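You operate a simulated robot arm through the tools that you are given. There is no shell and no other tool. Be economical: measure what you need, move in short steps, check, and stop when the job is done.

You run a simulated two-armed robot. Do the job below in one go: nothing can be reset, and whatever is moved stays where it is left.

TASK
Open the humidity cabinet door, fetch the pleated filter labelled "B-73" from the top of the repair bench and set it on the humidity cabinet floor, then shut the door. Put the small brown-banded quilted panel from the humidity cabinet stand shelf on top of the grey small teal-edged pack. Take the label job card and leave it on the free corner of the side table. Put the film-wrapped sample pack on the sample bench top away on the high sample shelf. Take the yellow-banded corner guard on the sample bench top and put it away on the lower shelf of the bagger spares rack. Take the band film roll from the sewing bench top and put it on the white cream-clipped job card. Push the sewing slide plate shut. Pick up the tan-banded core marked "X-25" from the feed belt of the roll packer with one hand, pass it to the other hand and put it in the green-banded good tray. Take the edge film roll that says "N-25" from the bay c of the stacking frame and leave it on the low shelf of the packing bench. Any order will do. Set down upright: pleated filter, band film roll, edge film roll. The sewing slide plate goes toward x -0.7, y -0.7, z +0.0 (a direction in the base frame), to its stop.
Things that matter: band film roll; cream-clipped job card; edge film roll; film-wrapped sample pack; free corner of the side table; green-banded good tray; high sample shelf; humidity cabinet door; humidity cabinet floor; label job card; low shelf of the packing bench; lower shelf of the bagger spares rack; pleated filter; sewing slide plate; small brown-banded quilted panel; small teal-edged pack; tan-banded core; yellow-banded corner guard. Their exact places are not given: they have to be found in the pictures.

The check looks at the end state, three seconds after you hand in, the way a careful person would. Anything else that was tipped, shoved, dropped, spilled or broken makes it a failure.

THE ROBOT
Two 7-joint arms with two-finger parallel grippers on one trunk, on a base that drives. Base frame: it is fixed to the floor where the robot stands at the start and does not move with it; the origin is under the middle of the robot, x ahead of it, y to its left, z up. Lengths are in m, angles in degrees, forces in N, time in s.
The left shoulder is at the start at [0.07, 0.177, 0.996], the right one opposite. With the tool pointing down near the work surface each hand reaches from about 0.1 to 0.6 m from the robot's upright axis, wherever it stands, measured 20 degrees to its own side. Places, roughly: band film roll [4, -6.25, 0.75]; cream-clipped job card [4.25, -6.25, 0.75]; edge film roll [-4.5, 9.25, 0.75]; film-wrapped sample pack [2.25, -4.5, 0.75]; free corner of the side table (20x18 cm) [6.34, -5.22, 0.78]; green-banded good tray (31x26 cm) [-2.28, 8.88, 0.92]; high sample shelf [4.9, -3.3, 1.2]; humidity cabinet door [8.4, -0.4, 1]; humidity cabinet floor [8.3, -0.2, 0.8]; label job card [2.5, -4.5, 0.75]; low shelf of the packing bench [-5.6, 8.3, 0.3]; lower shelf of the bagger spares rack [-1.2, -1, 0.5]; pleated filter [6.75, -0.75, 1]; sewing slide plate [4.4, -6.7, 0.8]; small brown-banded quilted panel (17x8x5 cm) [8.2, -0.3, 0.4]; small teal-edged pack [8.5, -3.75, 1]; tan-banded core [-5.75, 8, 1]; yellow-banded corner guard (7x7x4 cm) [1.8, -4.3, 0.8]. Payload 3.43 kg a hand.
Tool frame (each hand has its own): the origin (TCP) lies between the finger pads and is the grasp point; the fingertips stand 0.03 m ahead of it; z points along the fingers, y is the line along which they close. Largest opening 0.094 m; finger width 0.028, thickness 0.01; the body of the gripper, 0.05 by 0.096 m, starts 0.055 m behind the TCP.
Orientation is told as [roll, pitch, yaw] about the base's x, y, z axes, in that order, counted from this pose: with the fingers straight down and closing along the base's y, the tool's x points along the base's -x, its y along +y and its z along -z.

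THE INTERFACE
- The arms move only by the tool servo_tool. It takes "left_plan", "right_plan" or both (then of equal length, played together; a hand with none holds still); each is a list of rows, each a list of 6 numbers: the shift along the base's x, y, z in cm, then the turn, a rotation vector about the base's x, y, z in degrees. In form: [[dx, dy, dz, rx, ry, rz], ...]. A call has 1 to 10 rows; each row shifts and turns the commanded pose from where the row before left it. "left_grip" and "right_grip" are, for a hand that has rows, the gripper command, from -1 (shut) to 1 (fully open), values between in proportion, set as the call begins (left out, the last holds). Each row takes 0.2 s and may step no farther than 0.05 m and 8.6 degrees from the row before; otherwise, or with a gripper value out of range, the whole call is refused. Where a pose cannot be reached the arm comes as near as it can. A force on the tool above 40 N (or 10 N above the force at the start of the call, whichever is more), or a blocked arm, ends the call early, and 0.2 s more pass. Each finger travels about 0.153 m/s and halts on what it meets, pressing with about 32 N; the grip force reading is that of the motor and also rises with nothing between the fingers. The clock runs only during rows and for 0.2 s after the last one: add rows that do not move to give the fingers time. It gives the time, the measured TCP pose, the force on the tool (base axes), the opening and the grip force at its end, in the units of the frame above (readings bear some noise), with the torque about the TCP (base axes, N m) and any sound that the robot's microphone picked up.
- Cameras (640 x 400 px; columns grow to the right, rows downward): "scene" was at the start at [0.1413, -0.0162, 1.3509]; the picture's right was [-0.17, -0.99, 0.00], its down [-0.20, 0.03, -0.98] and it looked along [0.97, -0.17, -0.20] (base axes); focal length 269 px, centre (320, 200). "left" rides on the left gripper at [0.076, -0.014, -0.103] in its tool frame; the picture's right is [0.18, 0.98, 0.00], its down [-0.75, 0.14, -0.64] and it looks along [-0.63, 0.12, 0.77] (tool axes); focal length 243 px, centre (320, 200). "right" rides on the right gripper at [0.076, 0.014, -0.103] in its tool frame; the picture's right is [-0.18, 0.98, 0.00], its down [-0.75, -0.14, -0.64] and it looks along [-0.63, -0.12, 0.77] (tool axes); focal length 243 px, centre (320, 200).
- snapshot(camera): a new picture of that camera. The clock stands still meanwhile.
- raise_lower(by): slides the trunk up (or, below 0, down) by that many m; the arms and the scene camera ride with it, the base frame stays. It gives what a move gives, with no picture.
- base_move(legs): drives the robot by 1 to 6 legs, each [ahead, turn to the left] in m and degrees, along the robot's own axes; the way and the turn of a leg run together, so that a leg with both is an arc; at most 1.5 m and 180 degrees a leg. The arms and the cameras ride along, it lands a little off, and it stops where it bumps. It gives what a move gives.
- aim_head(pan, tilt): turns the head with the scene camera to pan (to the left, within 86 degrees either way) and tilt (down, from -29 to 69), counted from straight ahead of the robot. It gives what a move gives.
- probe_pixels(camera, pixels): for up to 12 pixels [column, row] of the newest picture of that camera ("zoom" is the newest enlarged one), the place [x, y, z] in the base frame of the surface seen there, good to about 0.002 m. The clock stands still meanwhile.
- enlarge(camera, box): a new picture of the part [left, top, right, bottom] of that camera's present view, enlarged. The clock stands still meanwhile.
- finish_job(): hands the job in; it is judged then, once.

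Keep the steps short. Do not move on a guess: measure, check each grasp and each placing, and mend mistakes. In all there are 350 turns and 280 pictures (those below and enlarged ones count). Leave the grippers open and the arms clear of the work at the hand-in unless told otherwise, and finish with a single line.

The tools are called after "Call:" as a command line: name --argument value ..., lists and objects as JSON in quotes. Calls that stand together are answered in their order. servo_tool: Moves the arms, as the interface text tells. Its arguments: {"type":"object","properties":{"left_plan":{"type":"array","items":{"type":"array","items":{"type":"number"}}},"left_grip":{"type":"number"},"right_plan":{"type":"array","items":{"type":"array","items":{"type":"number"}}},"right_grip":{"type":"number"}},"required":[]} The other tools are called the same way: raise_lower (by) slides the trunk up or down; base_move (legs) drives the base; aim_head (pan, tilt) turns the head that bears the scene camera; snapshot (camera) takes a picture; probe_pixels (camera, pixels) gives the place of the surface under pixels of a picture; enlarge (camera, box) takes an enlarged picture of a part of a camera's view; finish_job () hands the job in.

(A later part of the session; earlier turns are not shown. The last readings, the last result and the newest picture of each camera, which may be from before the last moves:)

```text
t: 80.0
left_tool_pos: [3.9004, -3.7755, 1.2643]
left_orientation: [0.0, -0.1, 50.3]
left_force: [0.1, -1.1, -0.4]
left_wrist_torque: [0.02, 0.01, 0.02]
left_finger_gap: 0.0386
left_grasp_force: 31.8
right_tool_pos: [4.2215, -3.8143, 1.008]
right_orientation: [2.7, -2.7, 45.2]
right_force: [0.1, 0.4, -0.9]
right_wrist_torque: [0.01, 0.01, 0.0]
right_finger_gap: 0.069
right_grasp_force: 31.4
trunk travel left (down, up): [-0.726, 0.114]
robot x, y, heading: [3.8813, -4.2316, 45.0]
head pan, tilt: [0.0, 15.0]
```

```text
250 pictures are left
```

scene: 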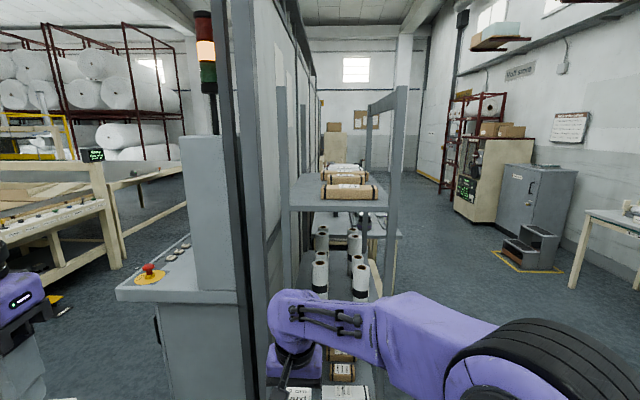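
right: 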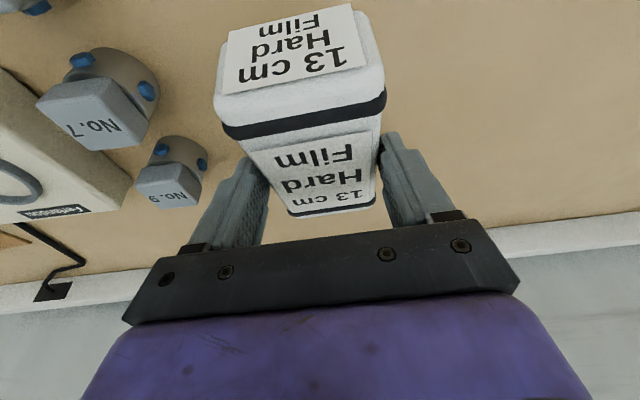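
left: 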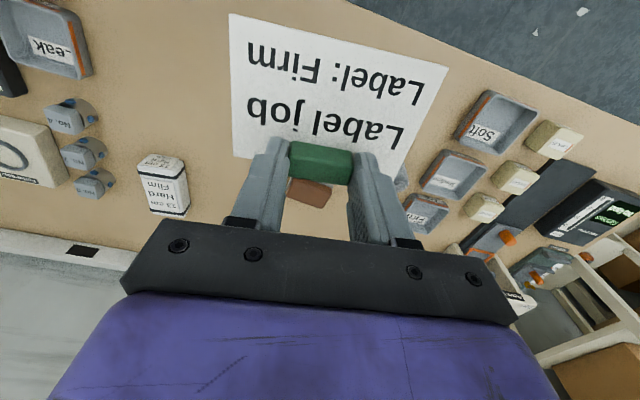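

Call:
probe_pixels --camera "scene" --pixels '[[345, 208], [295, 208], [383, 208], [340, 195], [345, 185], [345, 170], [400, 200], [372, 250], [330, 170], [360, 290], [375, 195], [300, 180]]'

Call:
enlarge --camera "scene" --box '[260, 80, 420, 300]'

```text
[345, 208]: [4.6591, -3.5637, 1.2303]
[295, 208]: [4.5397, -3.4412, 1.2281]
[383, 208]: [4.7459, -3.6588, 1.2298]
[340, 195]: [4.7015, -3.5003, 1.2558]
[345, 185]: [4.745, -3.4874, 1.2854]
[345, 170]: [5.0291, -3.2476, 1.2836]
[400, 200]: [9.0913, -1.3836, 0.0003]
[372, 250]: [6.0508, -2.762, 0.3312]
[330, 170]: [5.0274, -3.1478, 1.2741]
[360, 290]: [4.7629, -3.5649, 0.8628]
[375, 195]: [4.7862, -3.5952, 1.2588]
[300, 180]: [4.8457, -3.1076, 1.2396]
```

```text
1.82 times, centred on (340, 190) of scene
```

zoom: 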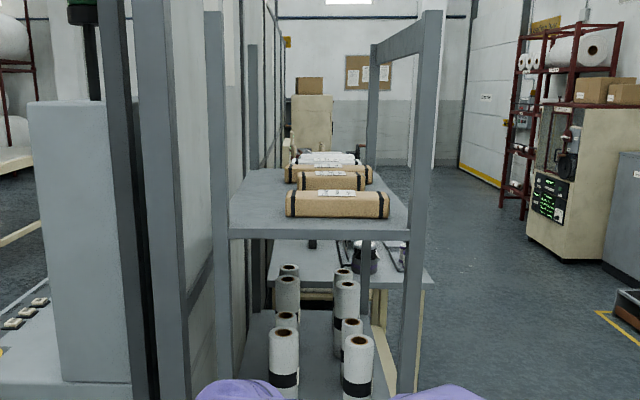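

The high shelf top is z≈1.235, its open front facing u≈5.94 (to the right). I'll drive around to its front.

Call:
base_move --legs '[[0, -90], [0.95, 0], [0, 90], [1.3, 0], [0, 90]]'

Call:
aim_head --pan 0 --tilt 20

Call:
snapshot --camera "scene"

```text
t: 102.6
left_tool_pos: [5.0079, -4.0025, 1.2657]
left_orientation: [0.0, -0.2, 140.5]
left_force: [-0.3, 0.4, -0.6]
left_wrist_torque: [0.0, -0.02, 0.05]
left_finger_gap: 0.0388
left_grasp_force: 32.0
right_tool_pos: [5.0452, -3.6837, 1.0087]
right_orientation: [2.7, -2.9, 135.4]
right_force: [-0.5, 0.0, -0.7]
right_wrist_torque: [0.0, -0.01, -0.04]
right_finger_gap: 0.069
right_grasp_force: 31.6
trunk travel left (down, up): [-0.726, 0.114]
robot x, y, heading: [5.4664, -4.0256, 135.6]
head pan, tilt: [0.0, 15.0]
```

```text
t: 103.3
left_tool_pos: [5.0067, -4.005, 1.2643]
left_orientation: [-0.1, -0.2, 140.5]
left_force: [0.4, -0.7, -1.0]
left_wrist_torque: [-0.02, 0.01, -0.02]
left_finger_gap: 0.0386
left_grasp_force: 32.8
right_tool_pos: [5.0457, -3.6837, 1.0078]
right_orientation: [2.6, -2.7, 135.4]
right_force: [0.3, 0.3, -1.3]
right_wrist_torque: [-0.01, -0.01, 0.0]
right_finger_gap: 0.0689
right_grasp_force: 31.6
trunk travel left (down, up): [-0.726, 0.114]
robot x, y, heading: [5.4627, -4.0239, 135.6]
head pan, tilt: [0.0, 20.0]
```

```text
248 pictures are left
```

scene: 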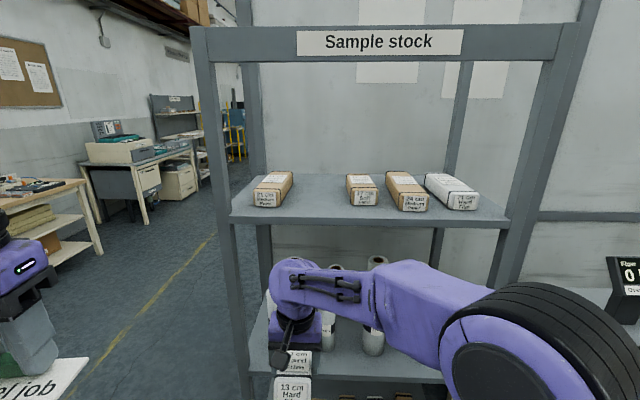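

"Sample stock" high shelf has a gap between the first and second packs. Measuring it and the beam above.

Call:
probe_pixels --camera "scene" --pixels '[[292, 180], [290, 195], [348, 182], [350, 200], [318, 190], [318, 212], [318, 176], [380, 58], [240, 212], [505, 218], [270, 178], [480, 185]]'

Call:
enlarge --camera "scene" --box '[220, 150, 520, 330]'

```text
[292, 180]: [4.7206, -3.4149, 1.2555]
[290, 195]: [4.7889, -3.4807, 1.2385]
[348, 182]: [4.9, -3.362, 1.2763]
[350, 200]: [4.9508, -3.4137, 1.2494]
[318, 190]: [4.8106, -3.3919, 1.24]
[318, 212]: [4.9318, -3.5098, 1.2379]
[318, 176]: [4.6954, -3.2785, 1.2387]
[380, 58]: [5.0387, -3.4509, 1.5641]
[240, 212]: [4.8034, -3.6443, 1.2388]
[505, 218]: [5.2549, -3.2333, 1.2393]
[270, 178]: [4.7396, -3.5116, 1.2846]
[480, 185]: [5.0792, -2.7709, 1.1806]
```

```text
2.13 times, centred on (370, 240) of scene
```

zoom: 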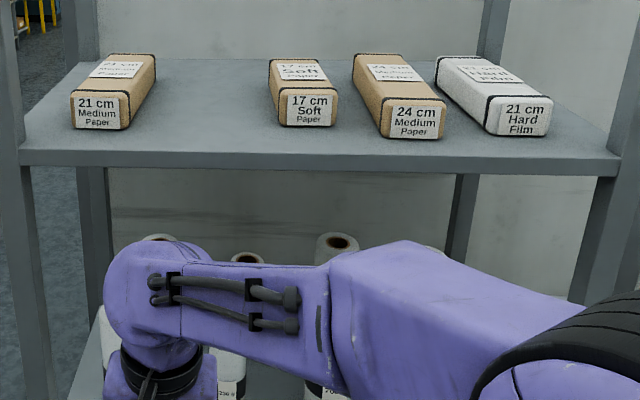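

The beam above the shelf (bottom ≈1.555) would block the steep wrist angle, so the pack must be regripped with a flatter tool. The card's side table is close, so I'll go there first, place the card and regrip the pack there.

Call:
base_move --legs '[[0, 179], [0.3, 0]]'

Call:
aim_head --pan 0 --tilt 25

Call:
snapshot --camera "scene"

```text
t: 112.7
left_tool_pos: [6.136, -4.2454, 1.2629]
left_orientation: [-0.2, -0.2, -38.9]
left_force: [0.1, -0.3, -0.6]
left_wrist_torque: [-0.01, 0.0, -0.02]
left_finger_gap: 0.0386
left_grasp_force: 32.4
right_tool_pos: [6.103, -4.5646, 1.0077]
right_orientation: [2.8, -3.0, -43.9]
right_force: [0.6, -0.5, -1.3]
right_wrist_torque: [0.03, -0.02, 0.0]
right_finger_gap: 0.0694
right_grasp_force: 31.8
trunk travel left (down, up): [-0.726, 0.114]
robot x, y, heading: [5.6812, -4.2314, -43.4]
head pan, tilt: [0.0, 20.0]
```

```text
t: 113.4
left_tool_pos: [6.1367, -4.2458, 1.2641]
left_orientation: [-0.2, -0.3, -38.8]
left_force: [0.3, -0.8, -0.5]
left_wrist_torque: [0.0, 0.01, -0.02]
left_finger_gap: 0.0387
left_grasp_force: 32.1
right_tool_pos: [6.102, -4.5671, 1.0083]
right_orientation: [2.7, -2.7, -43.9]
right_force: [0.2, -0.4, -0.7]
right_wrist_torque: [0.01, -0.03, 0.01]
right_finger_gap: 0.0691
right_grasp_force: 31.8
trunk travel left (down, up): [-0.726, 0.114]
robot x, y, heading: [5.6794, -4.2303, -43.4]
head pan, tilt: [0.0, 25.0]
```

```text
246 pictures are left
```

scene: 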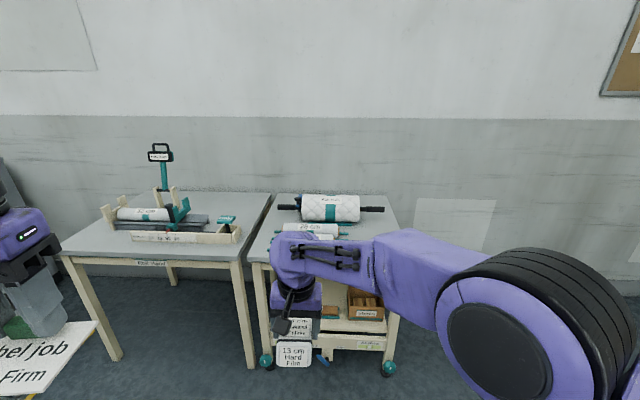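

Call:
probe_pixels --camera "scene" --pixels '[[72, 255], [235, 257], [268, 200], [260, 255], [280, 200], [385, 205], [120, 205], [250, 225], [85, 235], [275, 250], [230, 215], [370, 225]]'

Call:
enlarge --camera "scene" --box '[50, 130, 410, 280]'

```text
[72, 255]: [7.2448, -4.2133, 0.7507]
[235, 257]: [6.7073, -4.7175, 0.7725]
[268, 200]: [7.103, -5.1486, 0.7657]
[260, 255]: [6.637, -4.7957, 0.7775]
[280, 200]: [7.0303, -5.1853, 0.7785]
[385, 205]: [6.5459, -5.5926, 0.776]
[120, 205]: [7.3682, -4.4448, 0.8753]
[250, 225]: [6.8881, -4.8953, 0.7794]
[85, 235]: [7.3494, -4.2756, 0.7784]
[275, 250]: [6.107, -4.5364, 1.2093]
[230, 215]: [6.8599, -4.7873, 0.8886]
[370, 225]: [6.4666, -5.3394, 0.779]
```

```text
1.78 times, centred on (230, 205) of scene
```

zoom: 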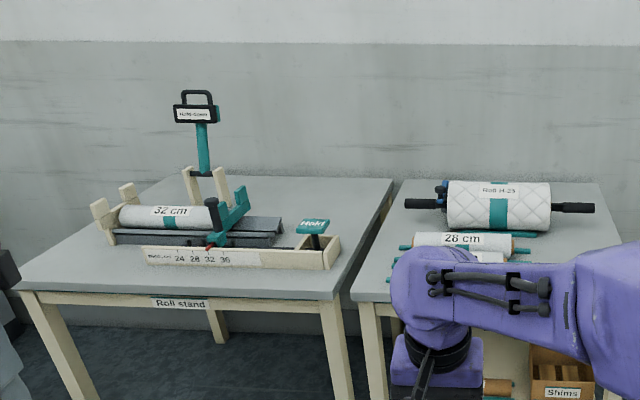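

The cart on the right is the side table, its front-right corner free. First I'll tuck the right hand to the right.

Call:
servo_tool --right_plan '[[-3, -1, 1.5, 0, 0, 0], [-3.5, -1.3, 1.5, 0, 0, 0], [-3.5, -1.3, 1.5, 0, 0, 0], [-3.5, -1.3, 1.5, 0, 0, 0], [-3.5, -1.3, 1.5, 0, 0, 0], [-3.5, -1.3, 1.5, 0, 0, 0], [0, 0, 0, 0, 0, 0]]'

Call:
snapshot --camera "scene"

```text
t: 115.0
left_tool_pos: [6.1357, -4.2459, 1.2638]
left_orientation: [0.0, -0.1, -38.9]
left_force: [-0.7, -0.2, 0.3]
left_wrist_torque: [-0.02, 0.01, 0.0]
left_finger_gap: 0.0387
left_grasp_force: 32.0
right_tool_pos: [5.8995, -4.6417, 1.0971]
right_orientation: [2.7, -2.8, -43.9]
right_force: [0.9, 0.6, -0.9]
right_wrist_torque: [0.01, -0.02, 0.02]
right_finger_gap: 0.0695
right_grasp_force: 31.9
trunk travel left (down, up): [-0.726, 0.114]
robot x, y, heading: [5.6816, -4.2323, -43.7]
head pan, tilt: [0.0, 25.0]
```

```text
244 pictures are left
```

scene: 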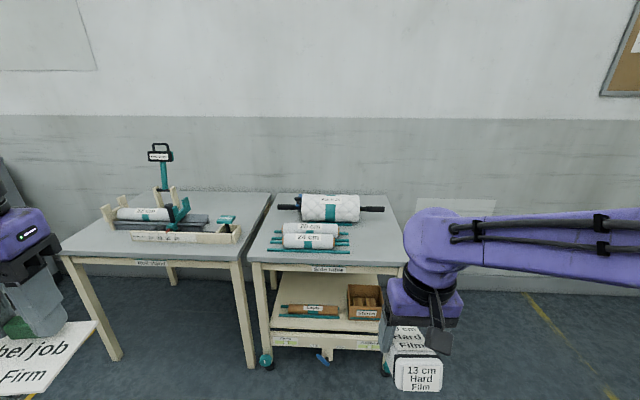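

Call:
base_move --legs '[[0, -91.3], [0.4, 0], [0, 90], [0.62, 0]]'

Call:
aim_head --pan 15 --tilt 50

Call:
snapshot --camera "scene"

```text
t: 128.3
left_tool_pos: [6.2938, -4.9939, 1.2651]
left_orientation: [0.0, -0.3, -40.9]
left_force: [-0.9, -0.1, -0.7]
left_wrist_torque: [-0.02, 0.0, 0.0]
left_finger_gap: 0.0387
left_grasp_force: 32.3
right_tool_pos: [6.0426, -5.3801, 1.0966]
right_orientation: [2.7, -3.0, -45.9]
right_force: [0.6, -0.3, -0.4]
right_wrist_torque: [-0.02, 0.0, 0.03]
right_finger_gap: 0.0692
right_grasp_force: 32.1
trunk travel left (down, up): [-0.726, 0.114]
robot x, y, heading: [5.834, -4.964, -45.7]
head pan, tilt: [0.0, 25.0]
```

```text
t: 129.2
left_tool_pos: [6.2946, -4.9937, 1.265]
left_orientation: [-0.1, -0.2, -40.7]
left_force: [0.0, 0.2, 0.3]
left_wrist_torque: [-0.01, -0.01, -0.01]
left_finger_gap: 0.0389
left_grasp_force: 32.3
right_tool_pos: [6.0434, -5.38, 1.0971]
right_orientation: [2.8, -2.8, -46.0]
right_force: [0.6, 0.2, -0.8]
right_wrist_torque: [-0.01, 0.0, 0.01]
right_finger_gap: 0.0694
right_grasp_force: 31.5
trunk travel left (down, up): [-0.726, 0.114]
robot x, y, heading: [5.8382, -4.9638, -45.6]
head pan, tilt: [15.0, 50.0]
```

```text
243 pictures are left
```

scene: 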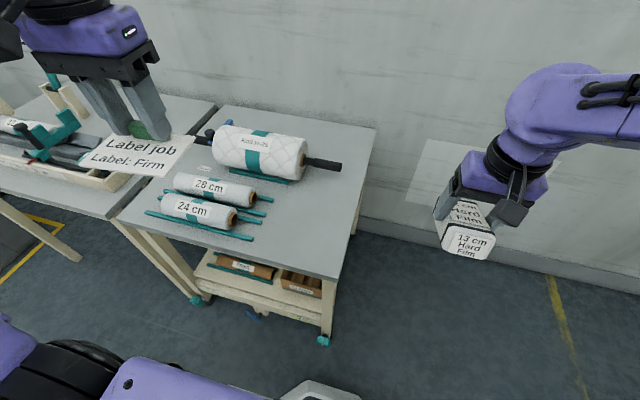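

Call:
probe_pixels --camera "scene" --pixels '[[338, 278], [248, 240], [268, 205], [335, 168], [374, 130], [310, 235], [300, 178], [160, 180], [118, 222]]'

```text
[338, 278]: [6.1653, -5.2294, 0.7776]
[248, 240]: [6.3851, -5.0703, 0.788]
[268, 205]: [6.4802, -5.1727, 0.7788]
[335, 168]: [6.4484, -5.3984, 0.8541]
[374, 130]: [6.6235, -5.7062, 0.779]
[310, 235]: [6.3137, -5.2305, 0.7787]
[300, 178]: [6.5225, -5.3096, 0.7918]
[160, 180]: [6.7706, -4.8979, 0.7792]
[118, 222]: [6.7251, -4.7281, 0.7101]
```

Free corner centre (6.34,-5.22) is confirmed clear. I'll move the card over it and lower.

Call:
servo_tool --left_plan '[[1.18, -4.8, 0, 0, 0, 0], [1.18, -4.8, 0, 0, 0, 0], [1.18, -4.8, 0, 0, 0, 0], [1.18, -4.8, 0, 0, 0, 0], [1.18, -4.8, 0, 0, 0, 0], [0, 0, -5, 0, 0, 0], [0, 0, -5, 0, 0, 0], [0, 0, -5, 0, 0, 0], [0, 0, -5, 0, 0, 0], [0, 0, -5, 0, 0, 0]]'

Call:
servo_tool --left_plan '[[0, 0, -5, 0, 0, 0], [0, 0, -5, 0, 0, 0], [0, 0, -4, 0, 0, 0], [0, 0, -2, 0, 0, 0], [0, 0, 0, 0, 0, 0]]'

Call:
snapshot --camera "left"

Call:
snapshot --camera "scene"

```text
t: 131.4
left_tool_pos: [6.3521, -5.2359, 1.0146]
left_orientation: [0.0, -0.2, -40.8]
left_force: [0.9, 0.7, 0.1]
left_wrist_torque: [0.0, -0.03, -0.01]
left_finger_gap: 0.0385
left_grasp_force: 31.9
right_tool_pos: [6.044, -5.3828, 1.097]
right_orientation: [2.6, -2.8, -45.8]
right_force: [-0.8, -0.1, 0.0]
right_wrist_torque: [0.0, 0.01, 0.0]
right_finger_gap: 0.0689
right_grasp_force: 32.2
trunk travel left (down, up): [-0.726, 0.114]
robot x, y, heading: [5.8366, -4.9642, -45.9]
head pan, tilt: [15.0, 50.0]
```

```text
t: 132.6
left_tool_pos: [6.35, -5.2348, 0.8556]
left_orientation: [0.0, -0.1, -40.9]
left_force: [-0.3, 0.2, 0.1]
left_wrist_torque: [0.04, -0.02, 0.0]
left_finger_gap: 0.0388
left_grasp_force: 31.7
right_tool_pos: [6.0422, -5.3808, 1.0988]
right_orientation: [2.6, -2.8, -45.9]
right_force: [0.5, 0.0, -1.6]
right_wrist_torque: [0.05, -0.01, 0.02]
right_finger_gap: 0.0691
right_grasp_force: 31.8
trunk travel left (down, up): [-0.726, 0.114]
robot x, y, heading: [5.8394, -4.9595, -45.9]
head pan, tilt: [15.0, 50.0]
```

```text
242 pictures are left
```

left: 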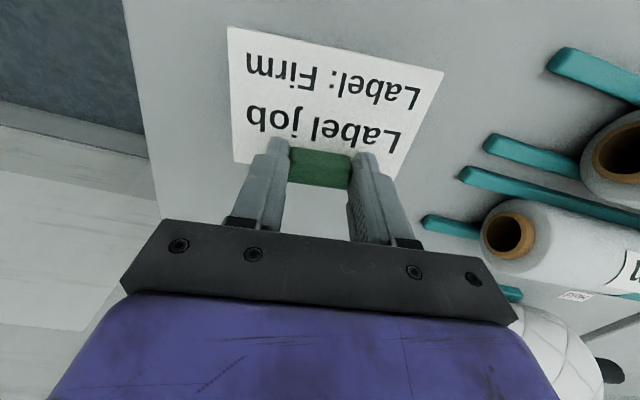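

```text
241 pictures are left
```

scene: 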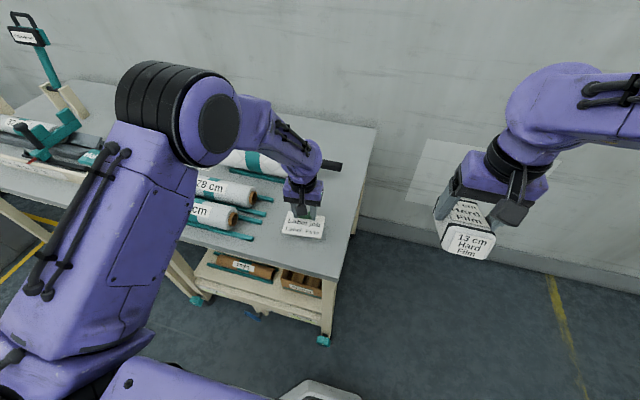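

The card is over the free corner with good clearance. Lowering 3.5 cm and releasing partially.

Call:
servo_tool --left_plan '[[0, 0, -2.5, 0, 0, 0], [0, 0, -1.0, 0, 0, 0], [0, 0, 0, 0, 0, 0]]'

Call:
servo_tool --left_plan '[[0, 0, 0, 0, 0, 0], [0, 0, 0, 0, 0, 0], [0, 0, 2, 0, 0, 0], [0, 0, 4, 0, 0, 0], [0, 0, 5, 0, 0, 0], [0, 0, 5, 0, 0, 0], [0, 0, 5, 0, 0, 0]]' --left_grip 0.5

Call:
snapshot --camera "left"

```text
t: 133.4
left_tool_pos: [6.352, -5.2338, 0.8201]
left_orientation: [-0.1, -0.2, -40.8]
left_force: [-1.1, 0.8, 2.6]
left_wrist_torque: [0.04, -0.05, 0.02]
left_finger_gap: 0.0386
left_grasp_force: 32.4
right_tool_pos: [6.041, -5.381, 1.0973]
right_orientation: [2.7, -2.9, -45.9]
right_force: [-0.4, 1.0, -1.1]
right_wrist_torque: [0.01, 0.01, 0.01]
right_finger_gap: 0.0693
right_grasp_force: 32.2
trunk travel left (down, up): [-0.726, 0.114]
robot x, y, heading: [5.8363, -4.9622, -45.5]
head pan, tilt: [15.0, 50.0]
```

```text
t: 135.0
left_tool_pos: [6.3498, -5.2356, 1.0325]
left_orientation: [0.0, -0.2, -40.8]
left_force: [-0.3, 0.0, 0.5]
left_wrist_torque: [-0.03, -0.02, 0.01]
left_finger_gap: 0.0705
left_grasp_force: 0.0
right_tool_pos: [6.0414, -5.3822, 1.0983]
right_orientation: [2.6, -2.9, -45.9]
right_force: [-0.5, 0.5, -0.4]
right_wrist_torque: [0.03, 0.02, 0.01]
right_finger_gap: 0.0693
right_grasp_force: 32.1
trunk travel left (down, up): [-0.726, 0.114]
robot x, y, heading: [5.8377, -4.9618, -45.7]
head pan, tilt: [15.0, 50.0]
```

```text
240 pictures are left
```

left: 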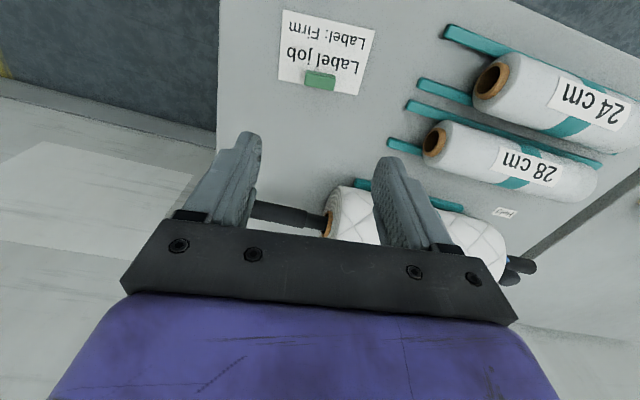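

Card is placed. Now I'll back off, turn to the sewing bench, where I can also regrip the pack.

Call:
base_move --legs '[[-0.35, 0], [0, -89], [0.8, 0]]'

Call:
aim_head --pan 0 --tilt 30

Call:
snapshot --camera "scene"

```text
t: 145.0
left_tool_pos: [4.7522, -5.783, 1.0312]
left_orientation: [0.0, -0.2, -130.9]
left_force: [0.9, 0.2, -0.5]
left_wrist_torque: [0.03, 0.04, 0.04]
left_finger_gap: 0.0705
left_grasp_force: 0.1
right_tool_pos: [4.6064, -5.4743, 1.0984]
right_orientation: [2.7, -3.0, -136.0]
right_force: [-0.2, -0.1, -0.2]
right_wrist_torque: [-0.05, 0.0, 0.04]
right_finger_gap: 0.0695
right_grasp_force: 31.8
trunk travel left (down, up): [-0.726, 0.114]
robot x, y, heading: [5.0209, -5.2709, -135.6]
head pan, tilt: [15.0, 50.0]
```

```text
t: 145.8
left_tool_pos: [4.7514, -5.783, 1.0313]
left_orientation: [0.0, -0.2, -130.9]
left_force: [0.1, -0.9, -0.1]
left_wrist_torque: [0.0, 0.0, -0.01]
left_finger_gap: 0.0707
left_grasp_force: 0.1
right_tool_pos: [4.6049, -5.475, 1.097]
right_orientation: [2.7, -2.7, -135.9]
right_force: [0.4, 0.1, -0.9]
right_wrist_torque: [-0.02, -0.02, -0.06]
right_finger_gap: 0.0691
right_grasp_force: 32.5
trunk travel left (down, up): [-0.726, 0.114]
robot x, y, heading: [5.0216, -5.2701, -135.7]
head pan, tilt: [0.0, 30.0]
```

```text
239 pictures are left
```

scene: 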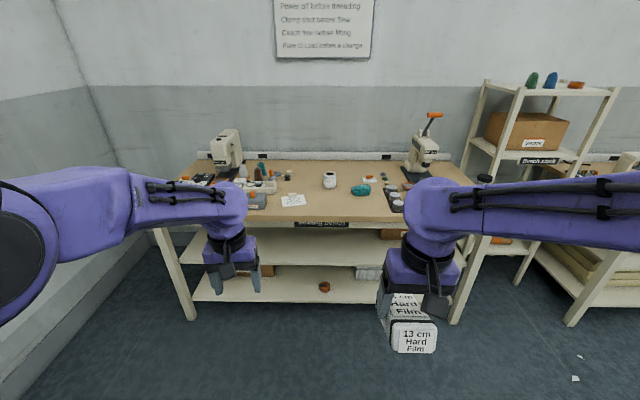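

Call:
base_move --legs '[[0.6, 0.5]]'

Call:
aim_head --pan 10 --tilt 45

Call:
snapshot --camera "scene"

```text
t: 149.2
left_tool_pos: [4.3245, -6.1968, 1.0305]
left_orientation: [0.0, -0.1, -130.9]
left_force: [0.4, 0.5, 0.6]
left_wrist_torque: [0.02, -0.01, 0.05]
left_finger_gap: 0.0704
left_grasp_force: 0.0
right_tool_pos: [4.1809, -5.8886, 1.0975]
right_orientation: [2.7, -2.9, -136.0]
right_force: [-0.4, 0.3, -1.1]
right_wrist_torque: [-0.02, 0.02, 0.02]
right_finger_gap: 0.0691
right_grasp_force: 31.7
trunk travel left (down, up): [-0.726, 0.114]
robot x, y, heading: [4.5968, -5.6826, -136.0]
head pan, tilt: [0.0, 30.0]
```

```text
t: 150.0
left_tool_pos: [4.3253, -6.1978, 1.0308]
left_orientation: [0.0, -0.2, -131.0]
left_force: [-0.8, 0.7, 0.7]
left_wrist_torque: [0.0, -0.02, 0.0]
left_finger_gap: 0.0704
left_grasp_force: 0.1
right_tool_pos: [4.1789, -5.888, 1.0972]
right_orientation: [2.7, -2.8, -136.0]
right_force: [0.3, -0.3, -0.7]
right_wrist_torque: [0.01, 0.04, -0.02]
right_finger_gap: 0.0693
right_grasp_force: 31.8
trunk travel left (down, up): [-0.726, 0.114]
robot x, y, heading: [4.6003, -5.6858, -135.8]
head pan, tilt: [10.0, 45.0]
```

```text
238 pictures are left
```

scene: 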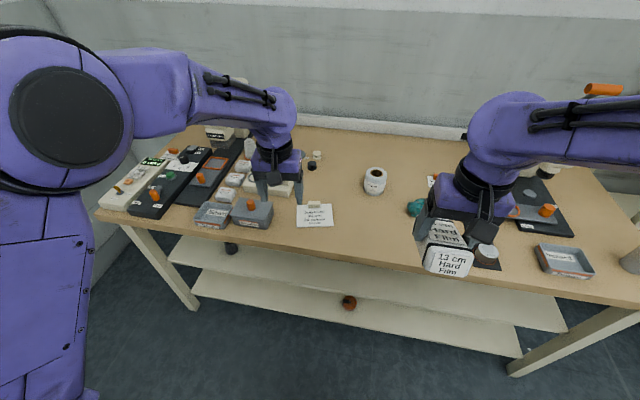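

The band roll is at (375,180), the cream-clipped card at (315,215), and there's open bench at (370,220). Advancing 0.2 m and looking down.

Call:
base_move --legs '[[0.2, 1]]'

Call:
aim_head --pan 0 --tilt 60

Call:
snapshot --camera "scene"

```text
t: 151.6
left_tool_pos: [4.1932, -6.341, 1.0318]
left_orientation: [-0.1, -0.2, -129.9]
left_force: [-0.2, -0.3, -0.3]
left_wrist_torque: [0.0, 0.0, 0.0]
left_finger_gap: 0.0705
left_grasp_force: 0.2
right_tool_pos: [4.0438, -6.0369, 1.0984]
right_orientation: [2.7, -2.8, -134.8]
right_force: [-0.6, -0.1, -1.3]
right_wrist_torque: [0.0, -0.01, 0.02]
right_finger_gap: 0.0695
right_grasp_force: 32.2
trunk travel left (down, up): [-0.726, 0.114]
robot x, y, heading: [4.4569, -5.8261, -134.6]
head pan, tilt: [10.0, 45.0]
```

```text
t: 152.3
left_tool_pos: [4.1939, -6.3422, 1.0308]
left_orientation: [0.0, -0.1, -129.8]
left_force: [-0.1, 0.0, 0.0]
left_wrist_torque: [-0.02, 0.02, 0.03]
left_finger_gap: 0.0705
left_grasp_force: 0.0
right_tool_pos: [4.0424, -6.0379, 1.0967]
right_orientation: [2.8, -2.8, -134.8]
right_force: [0.5, -1.0, -0.9]
right_wrist_torque: [0.0, 0.04, 0.02]
right_finger_gap: 0.0689
right_grasp_force: 32.0
trunk travel left (down, up): [-0.726, 0.114]
robot x, y, heading: [4.454, -5.8276, -134.6]
head pan, tilt: [0.0, 60.0]
```

```text
237 pictures are left
```

scene: 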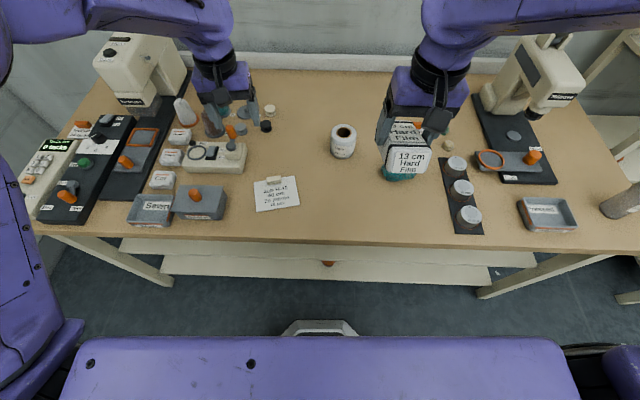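

Call:
enlarge --camera "scene" --box '[40, 50, 380, 250]'

Call:
probe_pixels --camera "scene" --pixels '[[332, 135], [355, 135], [342, 126], [343, 158], [255, 185], [294, 177], [299, 204], [258, 211], [274, 180], [340, 210], [340, 240], [400, 225]]'

```text
1.88 times, centred on (210, 150) of scene
```

zoom: 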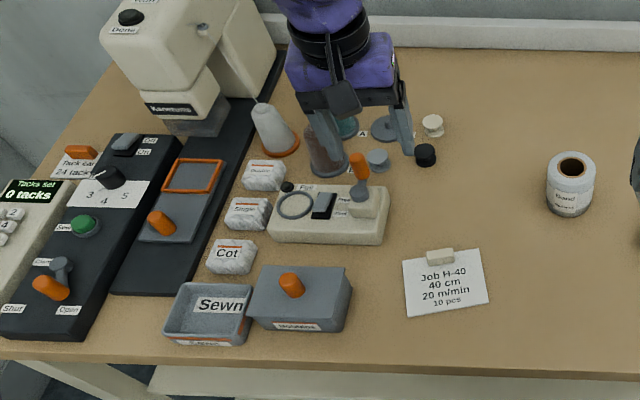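

```text
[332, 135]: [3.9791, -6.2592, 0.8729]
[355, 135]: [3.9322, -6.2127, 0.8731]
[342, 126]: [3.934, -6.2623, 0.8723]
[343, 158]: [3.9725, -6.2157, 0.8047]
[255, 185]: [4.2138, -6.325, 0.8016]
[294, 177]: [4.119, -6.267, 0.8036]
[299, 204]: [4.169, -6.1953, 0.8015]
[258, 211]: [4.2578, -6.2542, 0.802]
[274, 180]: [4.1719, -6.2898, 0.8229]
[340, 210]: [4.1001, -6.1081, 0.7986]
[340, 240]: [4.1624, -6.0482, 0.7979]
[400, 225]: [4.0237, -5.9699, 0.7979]
```

The right hand will set the pack on the free area at (4.06,-6.10). First I level it by pitching back to 25° and lower to check height.

Call:
servo_tool --right_plan '[[0.6, -2, 0, -5.34, 5.27, 0], [0.6, -2, 0, -5.34, 5.27, 0], [0.6, -2.2, 0, -5.34, 5.27, 0], [0, 0, -4.5, 0, 0, 0], [0, 0, -4.5, 0, 0, 0], [0, 0, -4.5, 0, 0, 0], [0, 0, -4.5, 0, 0, 0], [0, 0, 0, 0, 0, 0]]'

Call:
enlarge --camera "scene" --box '[300, 80, 500, 260]'

```text
t: 154.1
left_tool_pos: [4.1934, -6.3418, 1.0321]
left_orientation: [0.0, -0.2, -129.8]
left_force: [-0.1, -0.4, 0.7]
left_wrist_torque: [-0.02, 0.01, -0.02]
left_finger_gap: 0.0706
left_grasp_force: 0.1
right_tool_pos: [4.0606, -6.1032, 0.9266]
right_orientation: [4.3, -26.2, -136.0]
right_force: [0.6, 0.7, -1.1]
right_wrist_torque: [-0.02, -0.02, -0.03]
right_finger_gap: 0.0691
right_grasp_force: 32.7
trunk travel left (down, up): [-0.726, 0.114]
robot x, y, heading: [4.459, -5.8235, -134.4]
head pan, tilt: [0.0, 60.0]
```

```text
2.22 times, centred on (400, 170) of scene
```

zoom: 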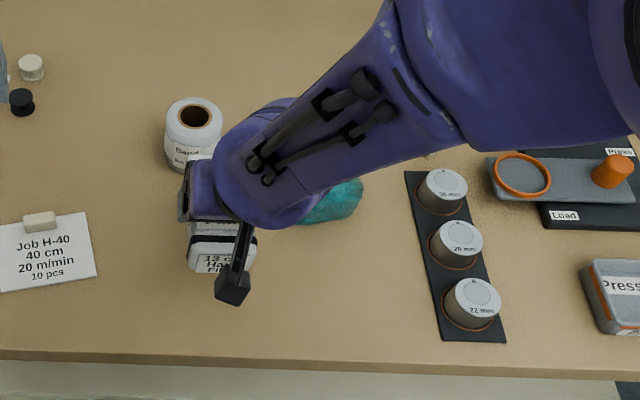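

Call:
servo_tool --right_plan '[[0, 0, -3, 0, 0, 0], [0, 0, -2, 0, 0, 0], [0, 0, -1.2, 0, 0, 0], [0, 0, 0, 0, 0, 0]]'

Call:
snapshot --camera "right"

```text
t: 155.1
left_tool_pos: [4.1937, -6.3423, 1.032]
left_orientation: [-0.1, -0.2, -129.7]
left_force: [-0.1, -0.6, -0.1]
left_wrist_torque: [0.03, 0.01, 0.02]
left_finger_gap: 0.0704
left_grasp_force: 0.0
right_tool_pos: [4.0534, -6.1041, 0.8664]
right_orientation: [7.3, -25.2, -139.7]
right_force: [-0.2, 0.2, -1.1]
right_wrist_torque: [0.05, -0.03, -0.02]
right_finger_gap: 0.0692
right_grasp_force: 32.5
trunk travel left (down, up): [-0.726, 0.114]
robot x, y, heading: [4.4558, -5.821, -134.7]
head pan, tilt: [0.0, 60.0]
```

```text
234 pictures are left
```

right: 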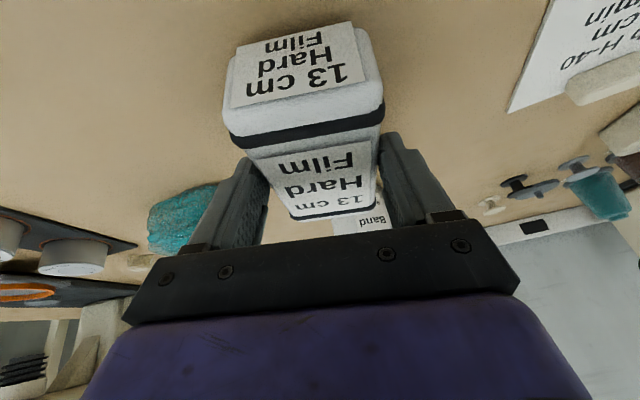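

The arm drifts in orientation since the trunk is high. I'll lift both hands 10 cm, then lower with the trunk.

Call:
servo_tool --right_plan '[[0, 0, 3.5, 0, 0, 0], [0, 0, 3.5, 0, 0, 0], [0, 0, 3.5, 0, 0, 0], [0, 0, 0, 0, 0, 0]]' --left_plan '[[0, 0, 4, 0, 0, 0], [0, 0, 4, 0, 0, 0], [0, 0, 4, 0, 0, 0], [0, 0, 0, 0, 0, 0]]'

Call:
raise_lower --by -0.09

```text
t: 156.1
left_tool_pos: [4.1959, -6.3409, 1.1524]
left_orientation: [-0.2, -0.2, -129.7]
left_force: [0.4, 0.5, -0.1]
left_wrist_torque: [0.01, -0.02, -0.07]
left_finger_gap: 0.0705
left_grasp_force: 0.0
right_tool_pos: [4.0589, -6.1015, 0.9616]
right_orientation: [3.2, -25.4, -135.1]
right_force: [0.7, -0.3, -0.2]
right_wrist_torque: [0.03, -0.01, 0.02]
right_finger_gap: 0.0691
right_grasp_force: 31.7
trunk travel left (down, up): [-0.726, 0.114]
robot x, y, heading: [4.4585, -5.8241, -135.0]
head pan, tilt: [0.0, 60.0]
```

```text
t: 157.4
left_tool_pos: [4.1959, -6.3417, 1.063]
left_orientation: [0.0, -0.2, -129.8]
left_force: [1.0, 1.0, 0.3]
left_wrist_torque: [0.0, 0.01, -0.02]
left_finger_gap: 0.0702
left_grasp_force: 0.0
right_tool_pos: [4.0596, -6.102, 0.8726]
right_orientation: [3.0, -25.3, -135.1]
right_force: [-0.4, 0.8, -0.1]
right_wrist_torque: [0.02, -0.01, -0.01]
right_finger_gap: 0.0689
right_grasp_force: 32.6
trunk travel left (down, up): [-0.636, 0.204]
robot x, y, heading: [4.4583, -5.8251, -134.8]
head pan, tilt: [0.0, 60.0]
```

Call:
servo_tool --right_plan '[[0, 0, -1, 0, 0, 0], [0, 0, -0.7, 0, 0, 0], [0, 0, 0, 0, 0, 0]]'

Call:
snapshot --camera "right"

```text
t: 158.2
left_tool_pos: [4.1961, -6.3418, 1.0617]
left_orientation: [0.0, -0.1, -129.8]
left_force: [0.2, -0.4, -0.1]
left_wrist_torque: [-0.01, -0.01, -0.02]
left_finger_gap: 0.0705
left_grasp_force: 0.0
right_tool_pos: [4.0594, -6.1024, 0.8603]
right_orientation: [3.7, -25.8, -135.6]
right_force: [-0.8, -0.1, -0.8]
right_wrist_torque: [0.01, 0.01, -0.02]
right_finger_gap: 0.0692
right_grasp_force: 31.7
trunk travel left (down, up): [-0.636, 0.204]
robot x, y, heading: [4.4571, -5.8242, -134.6]
head pan, tilt: [0.0, 60.0]
```

```text
233 pictures are left
```

right: 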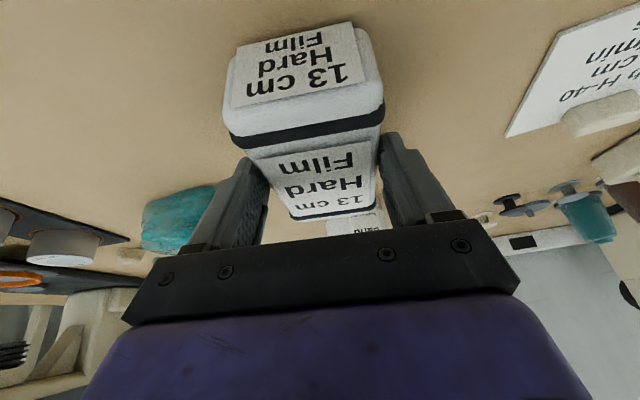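

Call:
raise_lower --by -0.006

Call:
servo_tool --right_plan '[[0, 0, -0.2, 0, 0, 0], [0, 0, 0, 0, 0, 0], [0, 0, 0, 0, 0, 0]]' --right_grip 0.1

Call:
snapshot --camera "right"

```text
t: 158.7
left_tool_pos: [4.1976, -6.3419, 1.0569]
left_orientation: [0.0, -0.3, -129.9]
left_force: [0.2, 0.1, 0.2]
left_wrist_torque: [0.0, -0.03, -0.01]
left_finger_gap: 0.0704
left_grasp_force: 0.1
right_tool_pos: [4.0591, -6.1031, 0.8554]
right_orientation: [3.7, -26.0, -135.7]
right_force: [-2.9, -6.0, 30.3]
right_wrist_torque: [1.5, -0.13, 0.08]
right_finger_gap: 0.0692
right_grasp_force: 32.2
trunk travel left (down, up): [-0.63, 0.21]
robot x, y, heading: [4.4588, -5.8264, -134.5]
head pan, tilt: [0.0, 60.0]
```

```text
t: 159.2
left_tool_pos: [4.1975, -6.3412, 1.0573]
left_orientation: [-0.1, -0.3, -129.8]
left_force: [-0.7, -0.6, 0.4]
left_wrist_torque: [0.01, -0.04, 0.0]
left_finger_gap: 0.0704
left_grasp_force: 0.1
right_tool_pos: [4.0576, -6.1027, 0.8553]
right_orientation: [4.1, -26.4, -135.8]
right_force: [2.1, 0.9, 13.6]
right_wrist_torque: [0.95, -0.28, -0.07]
right_finger_gap: 0.0694
right_grasp_force: 31.9
trunk travel left (down, up): [-0.63, 0.21]
robot x, y, heading: [4.4547, -5.8255, -134.8]
head pan, tilt: [0.0, 60.0]
stopped in row 2 (right hand): the force on the tool passed its limit at 43 N (the readings are from after the stop); the commanded pose is now the measured one
```

```text
232 pictures are left
```

right: 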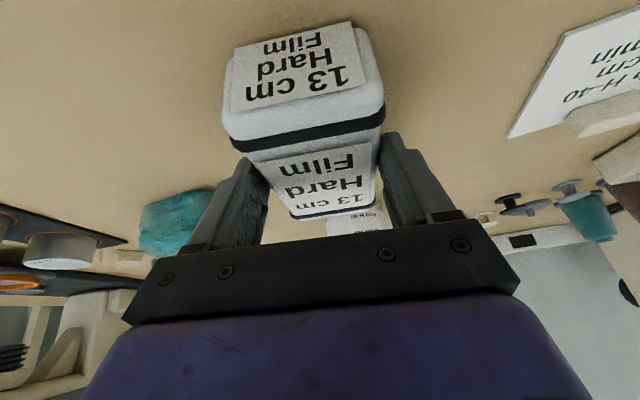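

Pack is on the bench (force rose). Opening wide and rising.

Call:
servo_tool --right_plan '[[0, 0, 0, 0, 0, 0], [0, 0, 0, 0, 0, 0], [0, 0, 2, 0, 0, 0], [1, 1, 4, 0, 0, 0], [2, 2, 4, 0, 0, 0], [2, 2, 4, 0, 0, 0], [0, 0, 0, 0, 0, 0]]' --right_grip 1

Call:
snapshot --camera "scene"

```text
t: 160.8
left_tool_pos: [4.196, -6.3435, 1.0554]
left_orientation: [-0.2, -0.1, -129.7]
left_force: [0.6, -0.9, 0.1]
left_wrist_torque: [0.02, -0.02, 0.01]
left_finger_gap: 0.0705
left_grasp_force: 0.0
right_tool_pos: [4.1065, -6.0547, 0.9953]
right_orientation: [3.7, -26.0, -135.5]
right_force: [-0.3, -0.1, 0.0]
right_wrist_torque: [0.04, 0.02, -0.03]
right_finger_gap: 0.0939
right_grasp_force: 0.0
trunk travel left (down, up): [-0.63, 0.21]
robot x, y, heading: [4.4543, -5.8225, -134.7]
head pan, tilt: [0.0, 60.0]
```

```text
231 pictures are left
```

scene: 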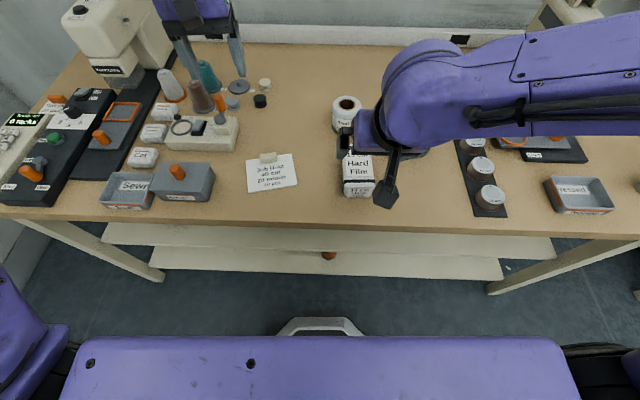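

Pack rests flat. I'll nudge 6 cm closer, move the right hand aside and bring the left hand over the band roll.

Call:
base_move --legs '[[0.06, 0]]'

Call:
servo_tool --right_plan '[[-2.5, 3, 3, 0, 0, 0], [-2.5, 3, 3, 0, 0, 0], [-1, 4, 2, 0, 0, 0], [0, 4, 2, 0, 0, 0], [0, 4, 1, 0, 0, 0], [0, 4, 0, 0, 0, 0], [0, 0, 0, 0, 0, 0]]' --left_plan '[[0, 0, 0, 0, 0, 0], [-3, 2, 0, 0, 0, 0], [-3.5, 2.5, 0, 0, 0, 0], [-3.5, 2.5, 0, 0, 0, 0], [-3.5, 2.6, 0, 0, 0, 0], [-3.5, 2.6, 0, 0, 0, 0], [-3, 2.5, 0, 0, 0, 0]]' --left_grip 1

Call:
snapshot --camera "left"

Call:
snapshot --camera "scene"

```text
t: 161.8
left_tool_pos: [4.1563, -6.3834, 1.0581]
left_orientation: [-0.1, -0.2, -129.9]
left_force: [0.2, -0.2, 0.4]
left_wrist_torque: [-0.03, -0.02, 0.0]
left_finger_gap: 0.0704
left_grasp_force: 0.1
right_tool_pos: [4.0663, -6.0949, 0.9954]
right_orientation: [3.8, -26.2, -135.5]
right_force: [-0.4, 0.5, 0.1]
right_wrist_torque: [0.01, 0.0, 0.02]
right_finger_gap: 0.0939
right_grasp_force: 0.1
trunk travel left (down, up): [-0.63, 0.21]
robot x, y, heading: [4.4129, -5.8678, -134.6]
head pan, tilt: [0.0, 60.0]
```

```text
t: 163.4
left_tool_pos: [3.9705, -6.255, 1.0562]
left_orientation: [-0.3, -0.2, -129.3]
left_force: [-1.0, 0.0, -0.6]
left_wrist_torque: [-0.03, 0.03, -0.02]
left_finger_gap: 0.0941
left_grasp_force: 0.1
left hand out of reach, approached as far as the arm can: row 7
right_tool_pos: [4.005, -5.8764, 1.1042]
right_orientation: [3.8, -26.1, -135.7]
right_force: [0.9, -0.2, 0.3]
right_wrist_torque: [0.01, 0.0, -0.04]
right_finger_gap: 0.094
right_grasp_force: 0.0
trunk travel left (down, up): [-0.63, 0.21]
robot x, y, heading: [4.4168, -5.8662, -134.7]
head pan, tilt: [0.0, 60.0]
```

```text
230 pictures are left
```

left: 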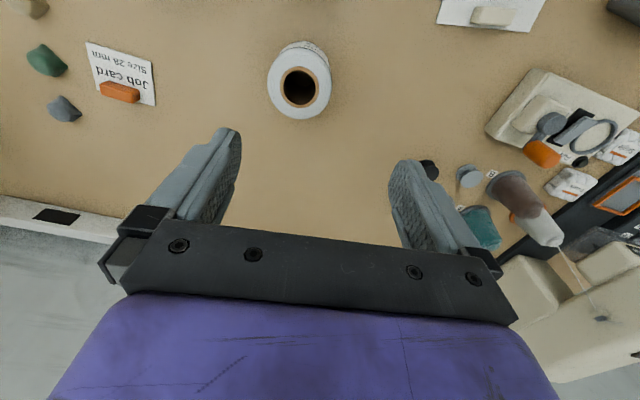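

```text
229 pictures are left
```

scene: 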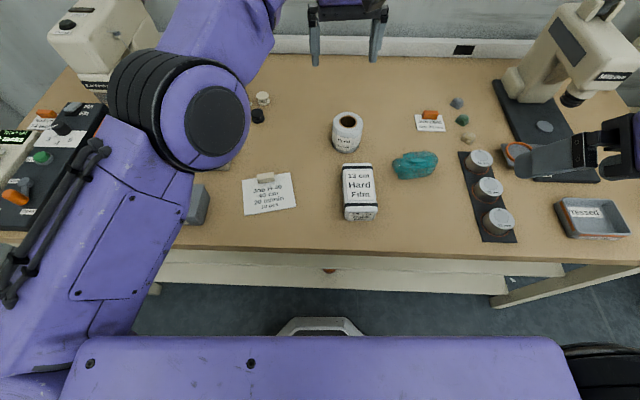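

Left is slightly short of the roll. Lowering the trunk 0.1 m helps reach, then centring.

Call:
raise_lower --by -0.1

Call:
servo_tool --left_plan '[[-0.8, 0.9, 0, 0, 0, 0], [-0.8, 0.9, 0, 0, 0, 0], [0, 0, 0, 0, 0, 0]]'

Call:
snapshot --camera "left"

```text
t: 164.7
left_tool_pos: [3.97, -6.2549, 0.9586]
left_orientation: [-0.2, -0.2, -129.4]
left_force: [0.7, -0.9, 0.3]
left_wrist_torque: [-0.01, 0.0, 0.01]
left_finger_gap: 0.0939
left_grasp_force: 0.0
right_tool_pos: [4.005, -5.8766, 1.0029]
right_orientation: [3.8, -26.1, -135.6]
right_force: [0.9, 0.0, 0.4]
right_wrist_torque: [-0.01, 0.01, 0.01]
right_finger_gap: 0.094
right_grasp_force: 0.2
trunk travel left (down, up): [-0.53, 0.31]
robot x, y, heading: [4.4146, -5.8681, -134.5]
head pan, tilt: [0.0, 60.0]
```

```text
t: 165.5
left_tool_pos: [3.97, -6.2536, 0.9577]
left_orientation: [-0.3, -0.2, -129.4]
left_force: [0.2, 0.1, 0.6]
left_wrist_torque: [-0.02, -0.01, 0.01]
left_finger_gap: 0.0943
left_grasp_force: 0.1
left hand out of reach, approached as far as the arm can: row 1, 2
right_tool_pos: [4.0047, -5.8757, 1.004]
right_orientation: [3.9, -26.1, -135.6]
right_force: [-0.6, 0.0, -0.7]
right_wrist_torque: [0.01, 0.02, 0.02]
right_finger_gap: 0.0938
right_grasp_force: 0.1
trunk travel left (down, up): [-0.53, 0.31]
robot x, y, heading: [4.4166, -5.8684, -134.9]
head pan, tilt: [0.0, 60.0]
```

```text
228 pictures are left
```

left: 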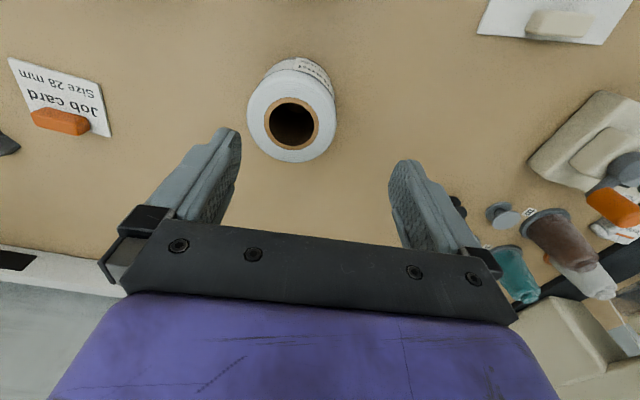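

Only 2.3 cm to the right remains, so I'll turn the base 2.2° right.

Call:
base_move --legs '[[0, -2.3]]'

Call:
snapshot --camera "left"

```text
t: 166.3
left_tool_pos: [3.9559, -6.2359, 0.9602]
left_orientation: [-0.6, -0.3, -131.7]
left_force: [0.0, -0.2, 0.3]
left_wrist_torque: [0.02, -0.01, 0.03]
left_finger_gap: 0.094
left_grasp_force: 0.1
right_tool_pos: [4.0051, -5.8591, 1.0035]
right_orientation: [3.8, -26.2, -137.9]
right_force: [-0.3, 0.9, -0.5]
right_wrist_torque: [-0.01, -0.02, -0.02]
right_finger_gap: 0.094
right_grasp_force: 0.1
trunk travel left (down, up): [-0.53, 0.31]
robot x, y, heading: [4.4169, -5.8666, -136.9]
head pan, tilt: [0.0, 60.0]
```

```text
227 pictures are left
```

left: 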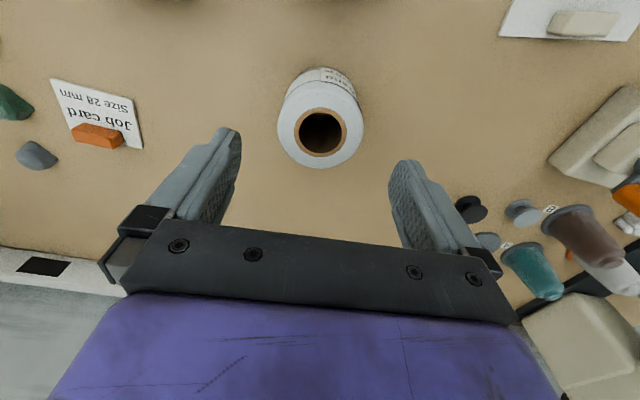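

Centred over the roll. Descending to TCP z 0.852.

Call:
servo_tool --left_plan '[[0, 0, -4, 0, 0, 0], [0, 0, -4, 0, 0, 0], [0, 0, -2.8, 0, 0, 0], [0, 0, 0, 0, 0, 0]]'

Call:
servo_tool --left_plan '[[0, 0, 0, 0, 0, 0], [0, 0, 0, 0, 0, 0], [0, 0, 0, 0, 0, 0]]' --left_grip -1

Call:
servo_tool --left_plan '[[0, 0, 2, 0, 0, 0], [0, 0, 3, 0, 0, 0], [0, 0, 0, 0, 0, 0]]'

Call:
snapshot --camera "left"

```text
t: 167.3
left_tool_pos: [3.9576, -6.2376, 0.8537]
left_orientation: [-0.8, -0.4, -131.5]
left_force: [-0.4, -0.1, -0.2]
left_wrist_torque: [0.0, 0.03, -0.02]
left_finger_gap: 0.0939
left_grasp_force: 0.1
right_tool_pos: [4.0048, -5.8592, 1.0032]
right_orientation: [3.7, -26.1, -137.8]
right_force: [0.5, -0.2, 0.4]
right_wrist_torque: [0.0, -0.02, 0.0]
right_finger_gap: 0.0942
right_grasp_force: 0.1
trunk travel left (down, up): [-0.53, 0.31]
robot x, y, heading: [4.4158, -5.8671, -136.8]
head pan, tilt: [0.0, 60.0]
```

```text
t: 168.1
left_tool_pos: [3.9571, -6.2384, 0.8551]
left_orientation: [-0.7, -0.4, -131.4]
left_force: [-3.4, -1.7, 7.5]
left_wrist_torque: [-0.16, -0.07, -0.04]
left_finger_gap: 0.0752
left_grasp_force: 32.1
right_tool_pos: [4.0047, -5.8593, 1.0042]
right_orientation: [3.8, -26.1, -137.8]
right_force: [0.2, 0.6, -0.3]
right_wrist_torque: [-0.02, 0.02, -0.01]
right_finger_gap: 0.0944
right_grasp_force: 0.1
trunk travel left (down, up): [-0.53, 0.31]
robot x, y, heading: [4.4147, -5.8624, -137.0]
head pan, tilt: [0.0, 60.0]
```

```text
t: 168.9
left_tool_pos: [3.9559, -6.2372, 0.9044]
left_orientation: [-0.8, -0.2, -131.4]
left_force: [0.1, -0.9, -2.0]
left_wrist_torque: [0.04, -0.04, 0.0]
left_finger_gap: 0.0753
left_grasp_force: 32.4
right_tool_pos: [4.0041, -5.86, 1.003]
right_orientation: [3.8, -26.1, -137.8]
right_force: [0.3, -0.1, 0.6]
right_wrist_torque: [-0.03, 0.03, -0.02]
right_finger_gap: 0.0938
right_grasp_force: 0.0
trunk travel left (down, up): [-0.53, 0.31]
robot x, y, heading: [4.4158, -5.8686, -136.7]
head pan, tilt: [0.0, 60.0]
```

```text
226 pictures are left
```

left: 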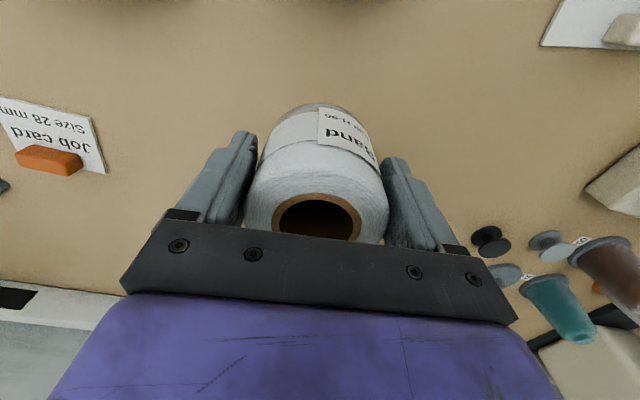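

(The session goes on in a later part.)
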